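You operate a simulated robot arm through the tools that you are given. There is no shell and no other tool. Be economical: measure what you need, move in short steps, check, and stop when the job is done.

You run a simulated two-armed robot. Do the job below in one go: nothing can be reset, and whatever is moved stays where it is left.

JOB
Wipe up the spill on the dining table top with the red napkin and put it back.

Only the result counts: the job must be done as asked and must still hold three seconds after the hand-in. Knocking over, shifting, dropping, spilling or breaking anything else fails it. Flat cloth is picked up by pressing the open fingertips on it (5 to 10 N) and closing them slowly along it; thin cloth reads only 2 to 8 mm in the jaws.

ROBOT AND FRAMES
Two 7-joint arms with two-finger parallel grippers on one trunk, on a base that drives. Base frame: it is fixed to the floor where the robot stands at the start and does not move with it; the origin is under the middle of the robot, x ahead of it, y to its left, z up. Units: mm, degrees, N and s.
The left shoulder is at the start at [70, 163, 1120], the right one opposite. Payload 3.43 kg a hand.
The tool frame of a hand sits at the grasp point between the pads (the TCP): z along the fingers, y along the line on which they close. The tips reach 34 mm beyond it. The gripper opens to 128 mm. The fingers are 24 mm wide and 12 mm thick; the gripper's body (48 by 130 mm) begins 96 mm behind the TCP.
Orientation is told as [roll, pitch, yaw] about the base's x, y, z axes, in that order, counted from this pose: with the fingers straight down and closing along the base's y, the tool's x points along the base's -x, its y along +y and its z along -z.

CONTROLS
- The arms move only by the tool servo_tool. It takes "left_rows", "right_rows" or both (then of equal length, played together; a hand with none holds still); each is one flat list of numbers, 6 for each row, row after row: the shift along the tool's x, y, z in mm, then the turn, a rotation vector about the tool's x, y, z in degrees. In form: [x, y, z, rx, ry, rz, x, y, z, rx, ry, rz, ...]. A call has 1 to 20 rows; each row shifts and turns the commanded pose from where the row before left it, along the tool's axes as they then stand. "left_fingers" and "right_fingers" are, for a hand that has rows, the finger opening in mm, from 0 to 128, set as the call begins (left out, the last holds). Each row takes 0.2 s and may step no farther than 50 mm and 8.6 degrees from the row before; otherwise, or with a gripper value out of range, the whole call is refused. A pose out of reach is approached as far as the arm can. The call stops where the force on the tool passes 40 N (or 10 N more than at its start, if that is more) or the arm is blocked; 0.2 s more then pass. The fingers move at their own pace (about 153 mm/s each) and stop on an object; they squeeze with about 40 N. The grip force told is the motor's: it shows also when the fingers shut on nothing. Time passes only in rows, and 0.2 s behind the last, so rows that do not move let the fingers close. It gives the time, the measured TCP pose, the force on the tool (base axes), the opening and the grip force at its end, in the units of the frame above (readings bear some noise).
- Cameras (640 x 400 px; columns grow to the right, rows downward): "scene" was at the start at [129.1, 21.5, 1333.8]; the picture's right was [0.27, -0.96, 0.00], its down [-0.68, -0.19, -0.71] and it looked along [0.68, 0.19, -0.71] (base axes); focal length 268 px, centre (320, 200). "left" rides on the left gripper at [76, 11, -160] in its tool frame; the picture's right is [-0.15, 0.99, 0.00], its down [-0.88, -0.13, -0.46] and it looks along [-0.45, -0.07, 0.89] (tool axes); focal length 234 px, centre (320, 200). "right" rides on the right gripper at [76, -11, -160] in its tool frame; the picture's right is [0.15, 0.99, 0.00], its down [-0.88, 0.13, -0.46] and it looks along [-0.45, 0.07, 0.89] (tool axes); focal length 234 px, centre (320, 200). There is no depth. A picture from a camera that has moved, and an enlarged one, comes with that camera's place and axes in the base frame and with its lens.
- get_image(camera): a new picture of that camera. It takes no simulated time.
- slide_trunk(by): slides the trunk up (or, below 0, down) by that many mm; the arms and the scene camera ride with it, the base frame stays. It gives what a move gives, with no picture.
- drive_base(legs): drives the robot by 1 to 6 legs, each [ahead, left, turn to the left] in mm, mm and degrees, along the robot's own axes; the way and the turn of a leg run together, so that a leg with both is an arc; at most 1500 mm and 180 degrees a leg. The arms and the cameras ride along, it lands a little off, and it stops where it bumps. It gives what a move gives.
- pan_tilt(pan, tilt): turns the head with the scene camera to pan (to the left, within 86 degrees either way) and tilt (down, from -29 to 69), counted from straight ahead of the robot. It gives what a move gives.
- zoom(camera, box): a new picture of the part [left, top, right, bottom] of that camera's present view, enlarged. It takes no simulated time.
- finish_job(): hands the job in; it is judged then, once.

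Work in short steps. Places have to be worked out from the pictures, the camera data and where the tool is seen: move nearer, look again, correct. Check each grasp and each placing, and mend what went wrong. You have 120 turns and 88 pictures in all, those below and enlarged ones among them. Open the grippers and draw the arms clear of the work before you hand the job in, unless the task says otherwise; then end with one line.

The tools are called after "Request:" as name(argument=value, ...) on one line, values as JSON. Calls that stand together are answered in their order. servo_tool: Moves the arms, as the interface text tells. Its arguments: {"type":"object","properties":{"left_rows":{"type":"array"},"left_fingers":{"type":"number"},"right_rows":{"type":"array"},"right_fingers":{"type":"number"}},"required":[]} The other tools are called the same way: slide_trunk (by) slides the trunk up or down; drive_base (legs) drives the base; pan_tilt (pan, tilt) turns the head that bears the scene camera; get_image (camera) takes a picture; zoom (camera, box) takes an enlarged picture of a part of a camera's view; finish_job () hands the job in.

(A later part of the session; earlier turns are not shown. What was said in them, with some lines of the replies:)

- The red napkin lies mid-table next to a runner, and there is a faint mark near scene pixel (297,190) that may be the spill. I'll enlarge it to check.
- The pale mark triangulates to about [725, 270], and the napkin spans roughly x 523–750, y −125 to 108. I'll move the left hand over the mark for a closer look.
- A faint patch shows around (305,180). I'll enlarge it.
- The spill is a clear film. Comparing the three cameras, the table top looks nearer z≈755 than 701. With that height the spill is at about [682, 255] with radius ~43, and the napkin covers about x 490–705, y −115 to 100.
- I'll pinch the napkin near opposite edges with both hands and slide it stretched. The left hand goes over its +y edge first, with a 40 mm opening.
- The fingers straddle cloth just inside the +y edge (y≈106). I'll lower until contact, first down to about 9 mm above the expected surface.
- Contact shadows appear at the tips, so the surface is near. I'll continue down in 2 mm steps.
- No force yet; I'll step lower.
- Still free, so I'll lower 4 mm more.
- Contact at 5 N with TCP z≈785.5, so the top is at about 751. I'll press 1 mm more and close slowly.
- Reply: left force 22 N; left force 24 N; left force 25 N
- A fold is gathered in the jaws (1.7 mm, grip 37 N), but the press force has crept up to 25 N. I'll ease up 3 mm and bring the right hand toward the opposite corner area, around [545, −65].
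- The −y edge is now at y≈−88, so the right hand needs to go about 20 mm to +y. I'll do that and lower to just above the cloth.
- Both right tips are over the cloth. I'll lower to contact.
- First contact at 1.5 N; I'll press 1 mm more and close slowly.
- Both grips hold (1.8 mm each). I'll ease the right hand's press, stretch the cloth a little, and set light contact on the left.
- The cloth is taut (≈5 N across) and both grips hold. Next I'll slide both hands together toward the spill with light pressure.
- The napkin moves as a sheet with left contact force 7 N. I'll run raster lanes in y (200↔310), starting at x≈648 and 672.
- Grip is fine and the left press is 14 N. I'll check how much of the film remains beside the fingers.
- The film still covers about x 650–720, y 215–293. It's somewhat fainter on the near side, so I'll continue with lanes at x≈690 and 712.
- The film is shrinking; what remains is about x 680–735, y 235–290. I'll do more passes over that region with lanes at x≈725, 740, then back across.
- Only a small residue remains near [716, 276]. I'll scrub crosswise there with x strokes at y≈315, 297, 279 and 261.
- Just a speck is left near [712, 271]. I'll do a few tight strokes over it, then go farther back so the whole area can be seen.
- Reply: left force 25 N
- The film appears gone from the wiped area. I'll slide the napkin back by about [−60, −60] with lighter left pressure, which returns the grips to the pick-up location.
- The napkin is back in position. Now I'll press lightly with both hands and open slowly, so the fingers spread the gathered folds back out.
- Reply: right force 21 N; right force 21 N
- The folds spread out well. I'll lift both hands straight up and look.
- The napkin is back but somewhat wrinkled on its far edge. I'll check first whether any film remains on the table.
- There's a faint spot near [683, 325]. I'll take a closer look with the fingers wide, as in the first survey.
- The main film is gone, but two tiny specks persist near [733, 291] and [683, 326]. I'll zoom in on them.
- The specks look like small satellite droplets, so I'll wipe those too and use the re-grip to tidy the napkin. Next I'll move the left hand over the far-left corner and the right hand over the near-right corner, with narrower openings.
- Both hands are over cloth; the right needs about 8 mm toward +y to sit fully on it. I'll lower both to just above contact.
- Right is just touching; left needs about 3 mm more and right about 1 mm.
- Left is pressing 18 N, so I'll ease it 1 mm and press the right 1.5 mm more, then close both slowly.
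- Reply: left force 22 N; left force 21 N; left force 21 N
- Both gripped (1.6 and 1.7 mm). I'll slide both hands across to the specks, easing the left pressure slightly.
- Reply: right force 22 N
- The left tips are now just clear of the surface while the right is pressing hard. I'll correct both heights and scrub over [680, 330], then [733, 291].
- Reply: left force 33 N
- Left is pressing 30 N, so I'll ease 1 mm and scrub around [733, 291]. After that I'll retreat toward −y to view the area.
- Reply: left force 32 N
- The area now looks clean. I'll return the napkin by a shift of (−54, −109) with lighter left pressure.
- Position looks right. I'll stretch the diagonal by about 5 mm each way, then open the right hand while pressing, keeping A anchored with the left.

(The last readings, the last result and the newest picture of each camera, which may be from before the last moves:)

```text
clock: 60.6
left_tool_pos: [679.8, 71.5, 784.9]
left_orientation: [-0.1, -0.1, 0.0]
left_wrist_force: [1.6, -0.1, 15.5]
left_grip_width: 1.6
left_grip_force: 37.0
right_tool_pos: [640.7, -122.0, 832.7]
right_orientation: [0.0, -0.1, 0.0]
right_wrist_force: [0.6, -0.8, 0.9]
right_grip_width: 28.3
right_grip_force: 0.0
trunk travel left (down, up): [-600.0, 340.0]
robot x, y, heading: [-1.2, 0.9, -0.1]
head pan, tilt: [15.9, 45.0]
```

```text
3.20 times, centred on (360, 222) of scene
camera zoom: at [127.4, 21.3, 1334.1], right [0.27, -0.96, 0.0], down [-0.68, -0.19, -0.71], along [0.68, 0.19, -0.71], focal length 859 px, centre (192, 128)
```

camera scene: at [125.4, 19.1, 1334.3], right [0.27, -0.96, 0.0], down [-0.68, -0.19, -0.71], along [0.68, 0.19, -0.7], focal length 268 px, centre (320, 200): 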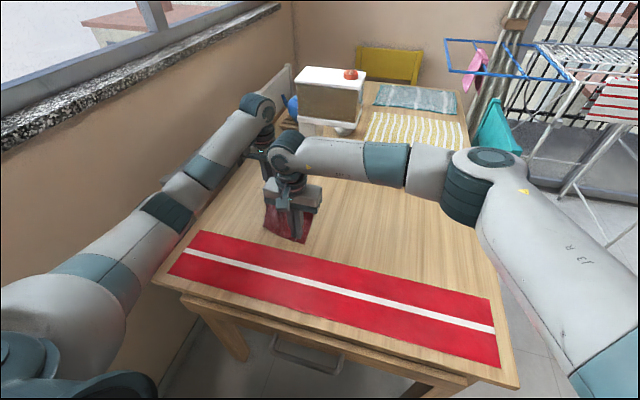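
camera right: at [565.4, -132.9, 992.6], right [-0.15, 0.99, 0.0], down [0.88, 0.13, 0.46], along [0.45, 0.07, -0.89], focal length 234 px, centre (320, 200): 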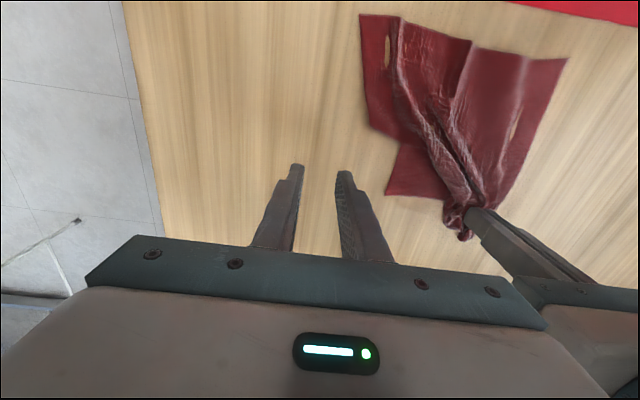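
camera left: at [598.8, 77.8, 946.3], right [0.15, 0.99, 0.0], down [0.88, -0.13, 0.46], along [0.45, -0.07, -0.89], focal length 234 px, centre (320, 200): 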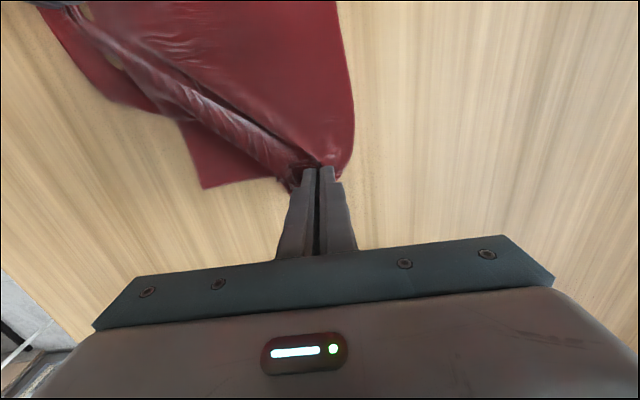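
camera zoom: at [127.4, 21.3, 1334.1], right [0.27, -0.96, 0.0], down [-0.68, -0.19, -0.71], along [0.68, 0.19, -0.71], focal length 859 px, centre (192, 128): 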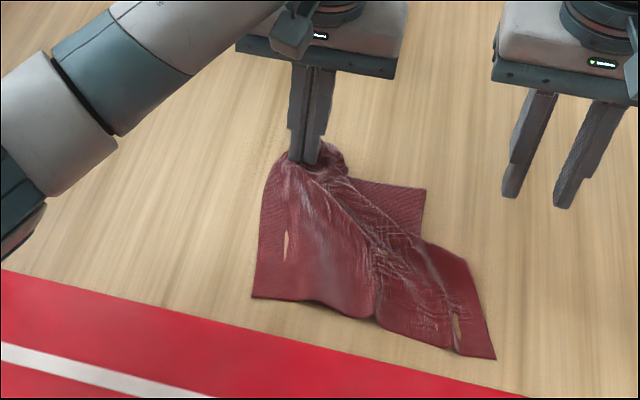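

The near-right side is nearly in place, but corner B sits at [670, −41] and should be near [698, −114]. The left hand is in the way, so I'll release it by opening while pressed and retract, then pinch B with the right hand.

Request:
servo_tool(left_rows=[0, 0, -1, 0, 0, 0], left_fingers=14)

Request:
servo_tool(left_rows=[0, 0, 0, 0, 0, 0], left_fingers=30)

Request:
servo_tool(left_rows=[0, 0, 0, 0, 0, 0], left_fingers=44)

Request:
servo_tool(left_rows=[0, 0, -5, 0, 0, 0, 0, 0, -15, 0, 0, 0, 0, 0, -30, 0, 0, 0, 0, 40, -20, 0, 0, 0, 0, 40, 0, 0, 0, 0, 0, 40, 0, 0, 0, 0], right_rows=[0, 0, 0, 0, 0, 0, 0, 0, 0, 0, 0, 0, 0, 0, 0, 0, 0, 0, -3, 25, 0, 0, 0, 0, -3, 35, 0, 0, 0, 0, -3, 38, 0, 0, 0, 0])

Request:
get_image(camera="right")

Request:
zoom(camera="scene", box=[260, 160, 460, 285])

```text
clock: 61.0
left_tool_pos: [679.8, 72.2, 785.3]
left_orientation: [0.1, 0.0, 0.0]
left_wrist_force: [0.3, -3.8, 9.3]
left_grip_width: 11.7
left_grip_force: 0.0
right_tool_pos: [641.7, -120.8, 832.9]
right_orientation: [0.0, 0.1, 0.0]
right_wrist_force: [-0.1, 0.5, -0.6]
right_grip_width: 28.0
right_grip_force: 0.2
trunk travel left (down, up): [-600.0, 340.0]
robot x, y, heading: [-1.2, 1.9, 0.1]
head pan, tilt: [15.9, 45.0]
```

```text
clock: 61.4
left_tool_pos: [679.9, 72.1, 785.5]
left_orientation: [0.1, 0.0, 0.0]
left_wrist_force: [-0.5, -3.0, 8.3]
left_grip_width: 27.9
left_grip_force: 0.2
right_tool_pos: [642.3, -122.1, 832.4]
right_orientation: [0.0, 0.0, 0.1]
right_wrist_force: [0.1, -0.7, -0.1]
right_grip_width: 27.9
right_grip_force: 0.1
trunk travel left (down, up): [-600.0, 340.0]
robot x, y, heading: [-0.1, -1.8, -0.1]
head pan, tilt: [15.9, 45.0]
```

```text
clock: 61.8
left_tool_pos: [679.4, 72.0, 786.5]
left_orientation: [0.1, 0.1, 0.0]
left_wrist_force: [0.5, -0.8, 6.2]
left_grip_width: 41.6
left_grip_force: 0.2
right_tool_pos: [642.7, -120.6, 832.3]
right_orientation: [-0.1, 0.0, -0.1]
right_wrist_force: [0.5, -0.4, 0.6]
right_grip_width: 27.8
right_grip_force: 0.1
trunk travel left (down, up): [-600.0, 340.0]
robot x, y, heading: [-3.4, -0.7, 0.0]
head pan, tilt: [15.9, 45.0]
```

```text
clock: 63.2
left_tool_pos: [681.6, 190.8, 853.1]
left_orientation: [-0.1, 0.0, -0.1]
left_wrist_force: [0.2, 1.0, -0.5]
left_grip_width: 44.1
left_grip_force: 0.0
right_tool_pos: [649.9, -20.3, 831.5]
right_orientation: [-0.1, 0.0, -0.1]
right_wrist_force: [-0.5, -0.2, 0.0]
right_grip_width: 28.0
right_grip_force: 0.0
trunk travel left (down, up): [-600.0, 340.0]
robot x, y, heading: [2.2, -1.1, 0.2]
head pan, tilt: [15.9, 45.0]
```

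```text
34 pictures are left
camera right: at [573.5, -32.5, 991.4], right [-0.15, 0.99, 0.0], down [0.88, 0.13, 0.46], along [0.45, 0.06, -0.89], focal length 234 px, centre (320, 200)
```

right: 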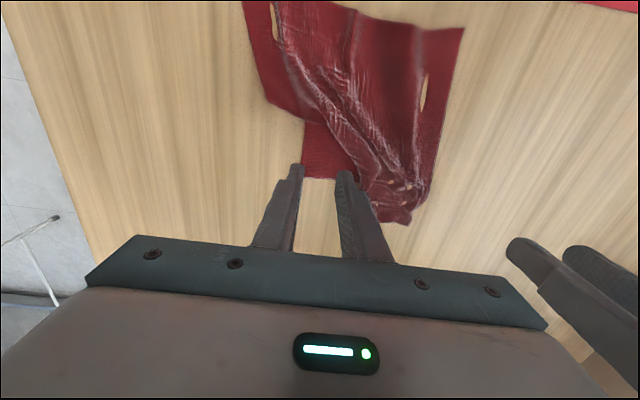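

```text
3.20 times, centred on (360, 222) of scene
camera zoom: at [128.9, 24.3, 1333.8], right [0.27, -0.96, 0.0], down [-0.68, -0.19, -0.71], along [0.68, 0.19, -0.71], focal length 859 px, centre (192, 128)
```

zoom: 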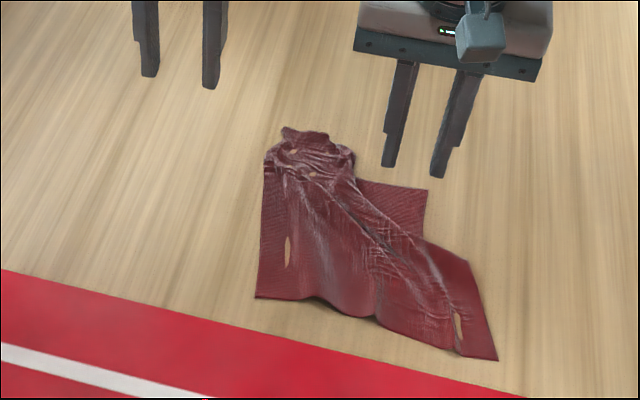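

Corner flap B lies right under the right hand. I'll shift slightly inward, narrow the opening, and lower.

Request:
servo_tool(right_rows=[4, 6, 0, 0, 0, 0, 0, 0, 15, 0, 0, 0, 0, 0, 15, 0, 0, 0, 0, 0, 12, 0, 0, 0, 0, 0, 3, 0, 0, 0], right_fingers=22)

Request:
servo_tool(right_rows=[0, 0, 1.5, 0, 0, 0, 0, 0, 1, 0, 0, 0])

Request:
get_image(camera="right")

```text
clock: 64.4
left_tool_pos: [680.3, 188.7, 853.5]
left_orientation: [0.0, 0.0, -0.1]
left_wrist_force: [-0.2, -0.4, -0.3]
left_grip_width: 43.8
left_grip_force: 0.1
right_tool_pos: [646.2, -15.1, 786.5]
right_orientation: [0.0, 0.1, 0.0]
right_wrist_force: [0.4, 0.0, -0.8]
right_grip_width: 22.0
right_grip_force: 0.0
trunk travel left (down, up): [-600.0, 340.0]
robot x, y, heading: [3.8, -0.1, -0.0]
head pan, tilt: [15.9, 45.0]
```

```text
clock: 65.0
left_tool_pos: [680.8, 189.2, 853.5]
left_orientation: [0.0, 0.0, 0.0]
left_wrist_force: [-0.3, 0.9, 0.2]
left_grip_width: 44.0
left_grip_force: 0.0
right_tool_pos: [645.6, -15.3, 786.2]
right_orientation: [0.0, -0.1, 0.0]
right_wrist_force: [-0.2, -0.8, 8.5]
right_grip_width: 21.7
right_grip_force: 0.0
trunk travel left (down, up): [-600.0, 340.0]
robot x, y, heading: [-1.5, 2.6, -0.1]
head pan, tilt: [15.9, 45.0]
```

```text
32 pictures are left
camera right: at [569.2, -27.4, 944.7], right [-0.15, 0.99, 0.0], down [0.88, 0.13, 0.46], along [0.45, 0.07, -0.89], focal length 234 px, centre (320, 200)
```

right: 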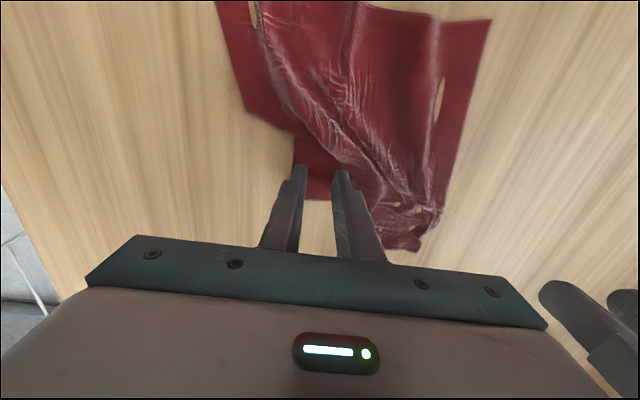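

Contact at 8.5 N with both tips on the flap. I'll close slowly, then pull gently toward [+28, −75].

Request:
servo_tool(right_rows=[0, 0, 0, 0, 0, 0], right_fingers=15)

Request:
servo_tool(right_rows=[0, 0, 0, 0, 0, 0], right_fingers=8)

Request:
servo_tool(right_rows=[0, 0, 0, 0, 0, 0, 0, 0, 0, 0, 0, 0], right_fingers=0)

Request:
servo_tool(right_rows=[0, 0, -4, 0, 0, 0, -3, -8, 0, 0, 0, 0, -3, -8, 0, 0, 0, 0, -3, -8, 0, 0, 0, 0, -3, -8, 0, 0, 0, 0, -3, -8, 0, 0, 0, 0, -3, -8, 0, 0, 0, 0, -3, -8, 0, 0, 0, 0])

Request:
get_image(camera="right")

Request:
zoom(camera="scene", box=[260, 160, 460, 285])

```text
clock: 65.4
left_tool_pos: [680.7, 189.0, 854.0]
left_orientation: [0.1, 0.1, 0.0]
left_wrist_force: [-1.0, 0.3, 0.8]
left_grip_width: 44.0
left_grip_force: 0.1
right_tool_pos: [644.8, -16.9, 785.8]
right_orientation: [0.0, -0.3, 0.0]
right_wrist_force: [0.1, -1.1, 11.3]
right_grip_width: 13.7
right_grip_force: 0.0
trunk travel left (down, up): [-600.0, 340.0]
robot x, y, heading: [-0.1, -2.4, -0.2]
head pan, tilt: [15.9, 45.0]
```

```text
clock: 65.8
left_tool_pos: [680.8, 189.4, 853.0]
left_orientation: [0.0, 0.0, 0.0]
left_wrist_force: [0.0, -0.2, 0.2]
left_grip_width: 44.2
left_grip_force: 0.0
right_tool_pos: [646.1, -15.1, 785.5]
right_orientation: [0.0, -0.2, 0.0]
right_wrist_force: [0.7, -1.7, 13.7]
right_grip_width: 6.9
right_grip_force: 0.0
trunk travel left (down, up): [-600.0, 340.0]
robot x, y, heading: [-0.4, -0.8, 0.0]
head pan, tilt: [15.9, 45.0]
```

```text
clock: 66.4
left_tool_pos: [680.8, 188.3, 852.8]
left_orientation: [-0.1, -0.2, 0.1]
left_wrist_force: [0.5, 0.8, -0.6]
left_grip_width: 44.0
left_grip_force: 0.1
right_tool_pos: [644.3, -17.0, 784.7]
right_orientation: [-0.1, -0.1, 0.0]
right_wrist_force: [1.7, 0.4, 14.9]
right_grip_width: 1.6
right_grip_force: 36.9
trunk travel left (down, up): [-600.0, 340.0]
robot x, y, heading: [0.3, 1.8, 0.0]
head pan, tilt: [15.9, 45.0]
```

```text
clock: 68.2
left_tool_pos: [680.3, 188.2, 852.1]
left_orientation: [0.0, 0.1, -0.1]
left_wrist_force: [-0.8, 0.5, 0.1]
left_grip_width: 44.1
left_grip_force: 0.0
right_tool_pos: [668.1, -74.2, 788.1]
right_orientation: [0.0, 0.1, -0.1]
right_wrist_force: [0.0, -0.1, 0.1]
right_grip_width: 1.5
right_grip_force: 36.6
trunk travel left (down, up): [-600.0, 340.0]
robot x, y, heading: [-2.3, -3.7, 0.1]
head pan, tilt: [15.9, 45.0]
```

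```text
31 pictures are left
camera right: at [591.2, -85.1, 947.0], right [-0.15, 0.99, 0.0], down [0.88, 0.13, 0.46], along [0.45, 0.07, -0.89], focal length 234 px, centre (320, 200)
```

right: 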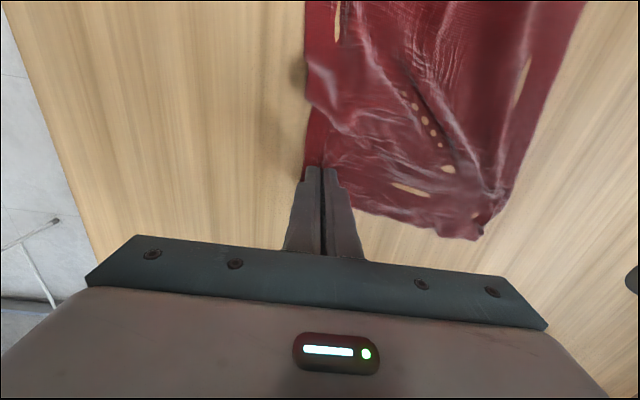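

```text
3.20 times, centred on (360, 222) of scene
camera zoom: at [129.2, 21.2, 1333.8], right [0.27, -0.96, 0.0], down [-0.68, -0.19, -0.71], along [0.68, 0.19, -0.71], focal length 859 px, centre (192, 128)
```

zoom: 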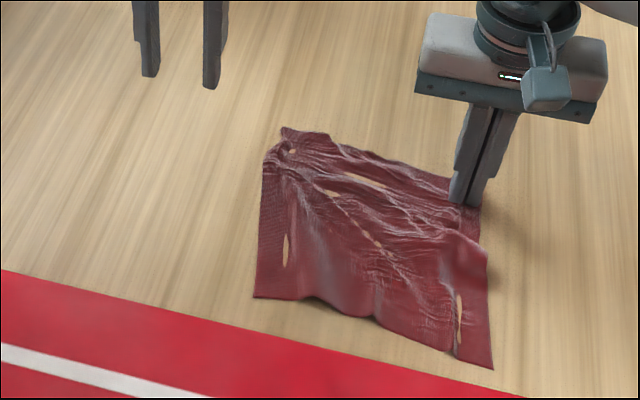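

B pulls out well and the napkin is almost square. I'll pull a little further, then press and open.

Request:
servo_tool(right_rows=[-3, -5, 0, 0, 0, 0, -3, -5, 0, 0, 0, 0, -3, -5, 0, 0, 0, 0, 0, 0, 3, 0, 0, 0, 0, 0, 1, 0, 0, 0])

Request:
servo_tool(right_rows=[0, 0, 0, 0, 0, 0], right_fingers=10)

Request:
servo_tool(right_rows=[0, 0, 0, 0, 0, 0], right_fingers=22)

Request:
servo_tool(right_rows=[0, 0, -5, 0, 0, 0, 0, 0, -15, 0, 0, 0, 0, 0, -30, 0, 0, 0, 0, -40, -30, 0, 0, 0, 0, -40, 0, 0, 0, 0, 0, -40, 0, 0, 0, 0])

Request:
zoom(camera="scene", box=[220, 140, 440, 280])

```text
clock: 69.4
left_tool_pos: [679.2, 188.3, 853.4]
left_orientation: [0.0, 0.0, 0.0]
left_wrist_force: [-0.7, 0.3, 0.6]
left_grip_width: 43.9
left_grip_force: 0.1
right_tool_pos: [676.2, -88.2, 785.0]
right_orientation: [-0.1, -0.1, 0.0]
right_wrist_force: [1.3, -0.2, 8.2]
right_grip_width: 1.4
right_grip_force: 36.8
trunk travel left (down, up): [-600.0, 340.0]
robot x, y, heading: [-0.1, 2.3, 0.1]
head pan, tilt: [15.9, 45.0]
```

```text
clock: 69.8
left_tool_pos: [680.0, 189.1, 853.4]
left_orientation: [0.0, 0.0, 0.0]
left_wrist_force: [-0.7, 0.0, 0.9]
left_grip_width: 44.1
left_grip_force: 0.0
right_tool_pos: [675.5, -85.7, 785.3]
right_orientation: [-0.1, -0.1, 0.0]
right_wrist_force: [3.2, 1.5, 12.0]
right_grip_width: 8.8
right_grip_force: 0.1
trunk travel left (down, up): [-600.0, 340.0]
robot x, y, heading: [-2.0, -0.3, 0.1]
head pan, tilt: [15.9, 45.0]
```

```text
clock: 70.2
left_tool_pos: [679.3, 189.4, 854.5]
left_orientation: [0.0, -0.1, 0.0]
left_wrist_force: [0.2, 0.4, -0.9]
left_grip_width: 43.8
left_grip_force: 0.0
right_tool_pos: [675.8, -86.7, 785.5]
right_orientation: [0.0, -0.1, 0.1]
right_wrist_force: [0.9, 1.4, 13.2]
right_grip_width: 20.3
right_grip_force: 0.0
trunk travel left (down, up): [-600.0, 340.0]
robot x, y, heading: [2.3, -0.2, -0.0]
head pan, tilt: [15.9, 45.0]
```

```text
clock: 71.6
left_tool_pos: [679.3, 188.1, 853.6]
left_orientation: [0.2, 0.0, 0.1]
left_wrist_force: [-0.1, -1.2, -0.7]
left_grip_width: 44.2
left_grip_force: 0.1
right_tool_pos: [675.0, -207.7, 863.5]
right_orientation: [0.2, 0.1, 0.0]
right_wrist_force: [-0.2, -0.3, 0.3]
right_grip_width: 22.0
right_grip_force: 0.0
trunk travel left (down, up): [-600.0, 340.0]
robot x, y, heading: [0.0, -3.5, -0.0]
head pan, tilt: [15.9, 45.0]
```

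```text
2.86 times, centred on (330, 210) of scene
camera zoom: at [128.5, 19.9, 1333.9], right [0.27, -0.96, 0.0], down [-0.68, -0.19, -0.71], along [0.68, 0.19, -0.71], focal length 767 px, centre (291, 171)
```

zoom: 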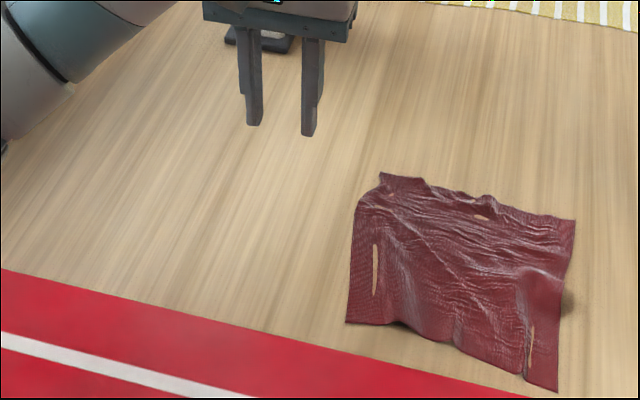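

The napkin is back within about 10 mm on three corners and lies nearly flat. One final check of the wiped area with the left camera.

Request:
servo_tool(left_rows=[10, 40, 0, 0, 0, 0, 10, 40, 0, 0, 0, 0, 10, 0, 0, 0, 0, 0], left_fingers=128)

Request:
zoom(camera="left", box=[220, 100, 420, 255])

Request:
get_image(camera="left")

```text
clock: 72.4
left_tool_pos: [649.7, 267.6, 855.6]
left_orientation: [0.1, 0.0, 0.0]
left_wrist_force: [-0.1, 0.8, 0.3]
left_grip_width: 127.8
left_grip_force: 0.1
right_tool_pos: [674.2, -207.2, 863.6]
right_orientation: [0.0, 0.0, -0.1]
right_wrist_force: [0.0, 0.1, -0.4]
right_grip_width: 22.2
right_grip_force: 0.0
trunk travel left (down, up): [-600.0, 340.0]
robot x, y, heading: [-2.0, -0.9, -0.0]
head pan, tilt: [15.9, 45.0]
```

```text
2.58 times, centred on (320, 178) of left
camera zoom: at [574.8, 280.7, 1014.8], right [0.15, 0.99, 0.0], down [0.88, -0.13, 0.46], along [0.45, -0.07, -0.89], focal length 604 px, centre (320, 258)
```

zoom: 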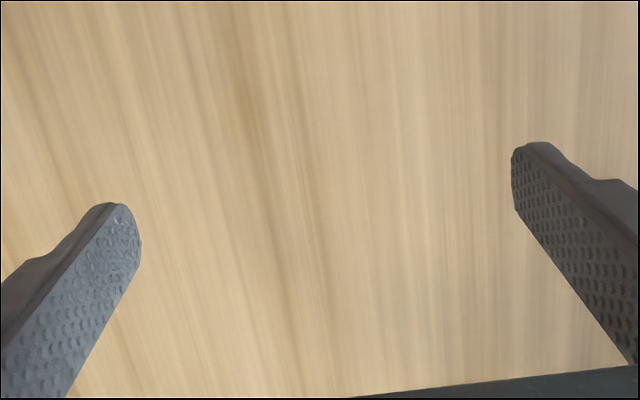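

```text
27 pictures are left
camera left: at [574.8, 280.7, 1014.8], right [0.15, 0.99, 0.0], down [0.88, -0.13, 0.46], along [0.45, -0.07, -0.89], focal length 234 px, centre (320, 200)
```

left: 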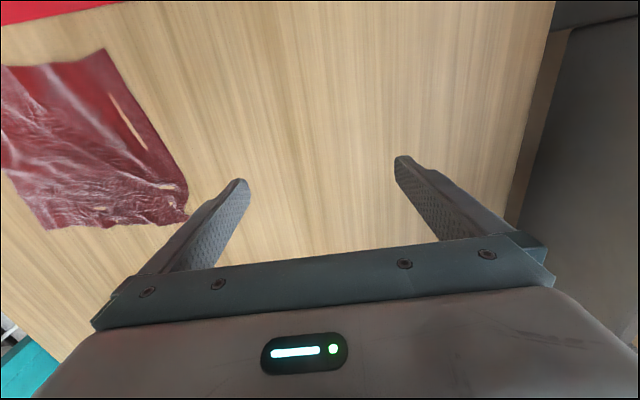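

The table is clean, specks included. I'll raise both arms clear, open the right gripper, and take a last look.

Request:
servo_tool(left_rows=[22, 23, -33, 0, 0, 0, 22, 23, -33, 0, 0, 0, 22, 23, -33, 0, 0, 0, 22, 23, -33, 0, 0, 0, 22, 23, -33, 0, 0, 0], right_rows=[0, -10, -33, 0, 0, 0, 0, -10, -33, 0, 0, 0, 0, -10, -33, 0, 0, 0, 0, 0, -30, 0, 0, 0, 0, 0, 0, 0, 0, 0], right_fingers=128)

Request:
get_image(camera="scene")

Request:
zoom(camera="left", box=[180, 120, 400, 260])

```text
clock: 73.6
left_tool_pos: [536.9, 384.7, 1021.5]
left_orientation: [-0.1, 0.1, -0.1]
left_wrist_force: [0.4, -0.1, 0.9]
left_grip_width: 128.2
left_grip_force: 0.0
right_tool_pos: [675.4, -236.7, 994.4]
right_orientation: [0.0, 0.0, 0.0]
right_wrist_force: [-0.9, 0.1, -0.8]
right_grip_width: 128.3
right_grip_force: 0.0
trunk travel left (down, up): [-600.0, 340.0]
robot x, y, heading: [2.2, 0.6, -0.0]
head pan, tilt: [15.9, 45.0]
```

```text
26 pictures are left
camera scene: at [127.8, 21.3, 1333.9], right [0.27, -0.96, 0.0], down [-0.68, -0.19, -0.71], along [0.68, 0.19, -0.71], focal length 268 px, centre (320, 200)
```

scene: 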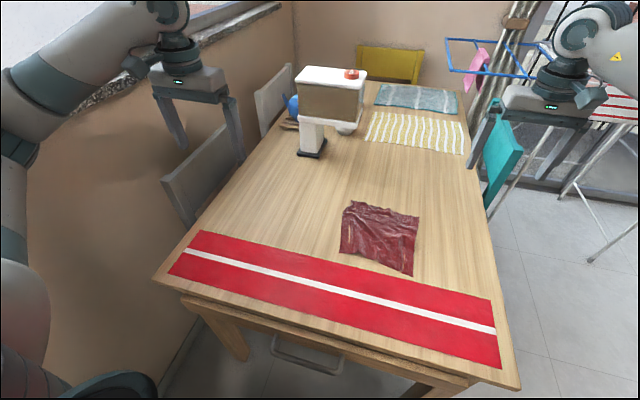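

```text
2.86 times, centred on (290, 190) of left
camera zoom: at [461.8, 396.6, 1180.5], right [0.15, 0.99, 0.0], down [0.88, -0.13, 0.46], along [0.45, -0.07, -0.89], focal length 669 px, centre (406, 229)
```

zoom: 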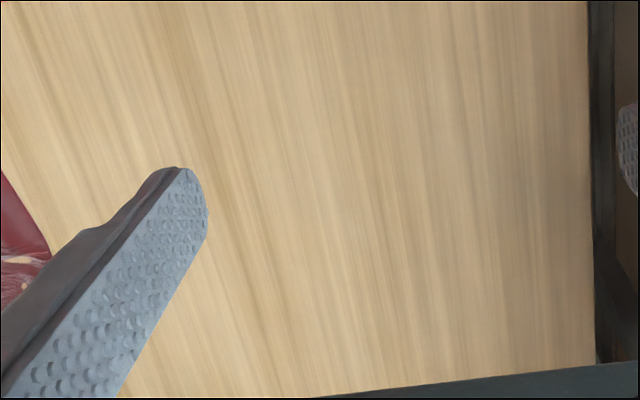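

The table is clean, the napkin is back, nothing else has moved, and both arms are clear. Handing in.

Request:
finish_job()

```text
The job is handed in.
```

I wiped up the spill with the red napkin and put it back close to where it lay, slightly wrinkled and with one corner about 30 mm off; the last pictures show no spill left and nothing else moved.
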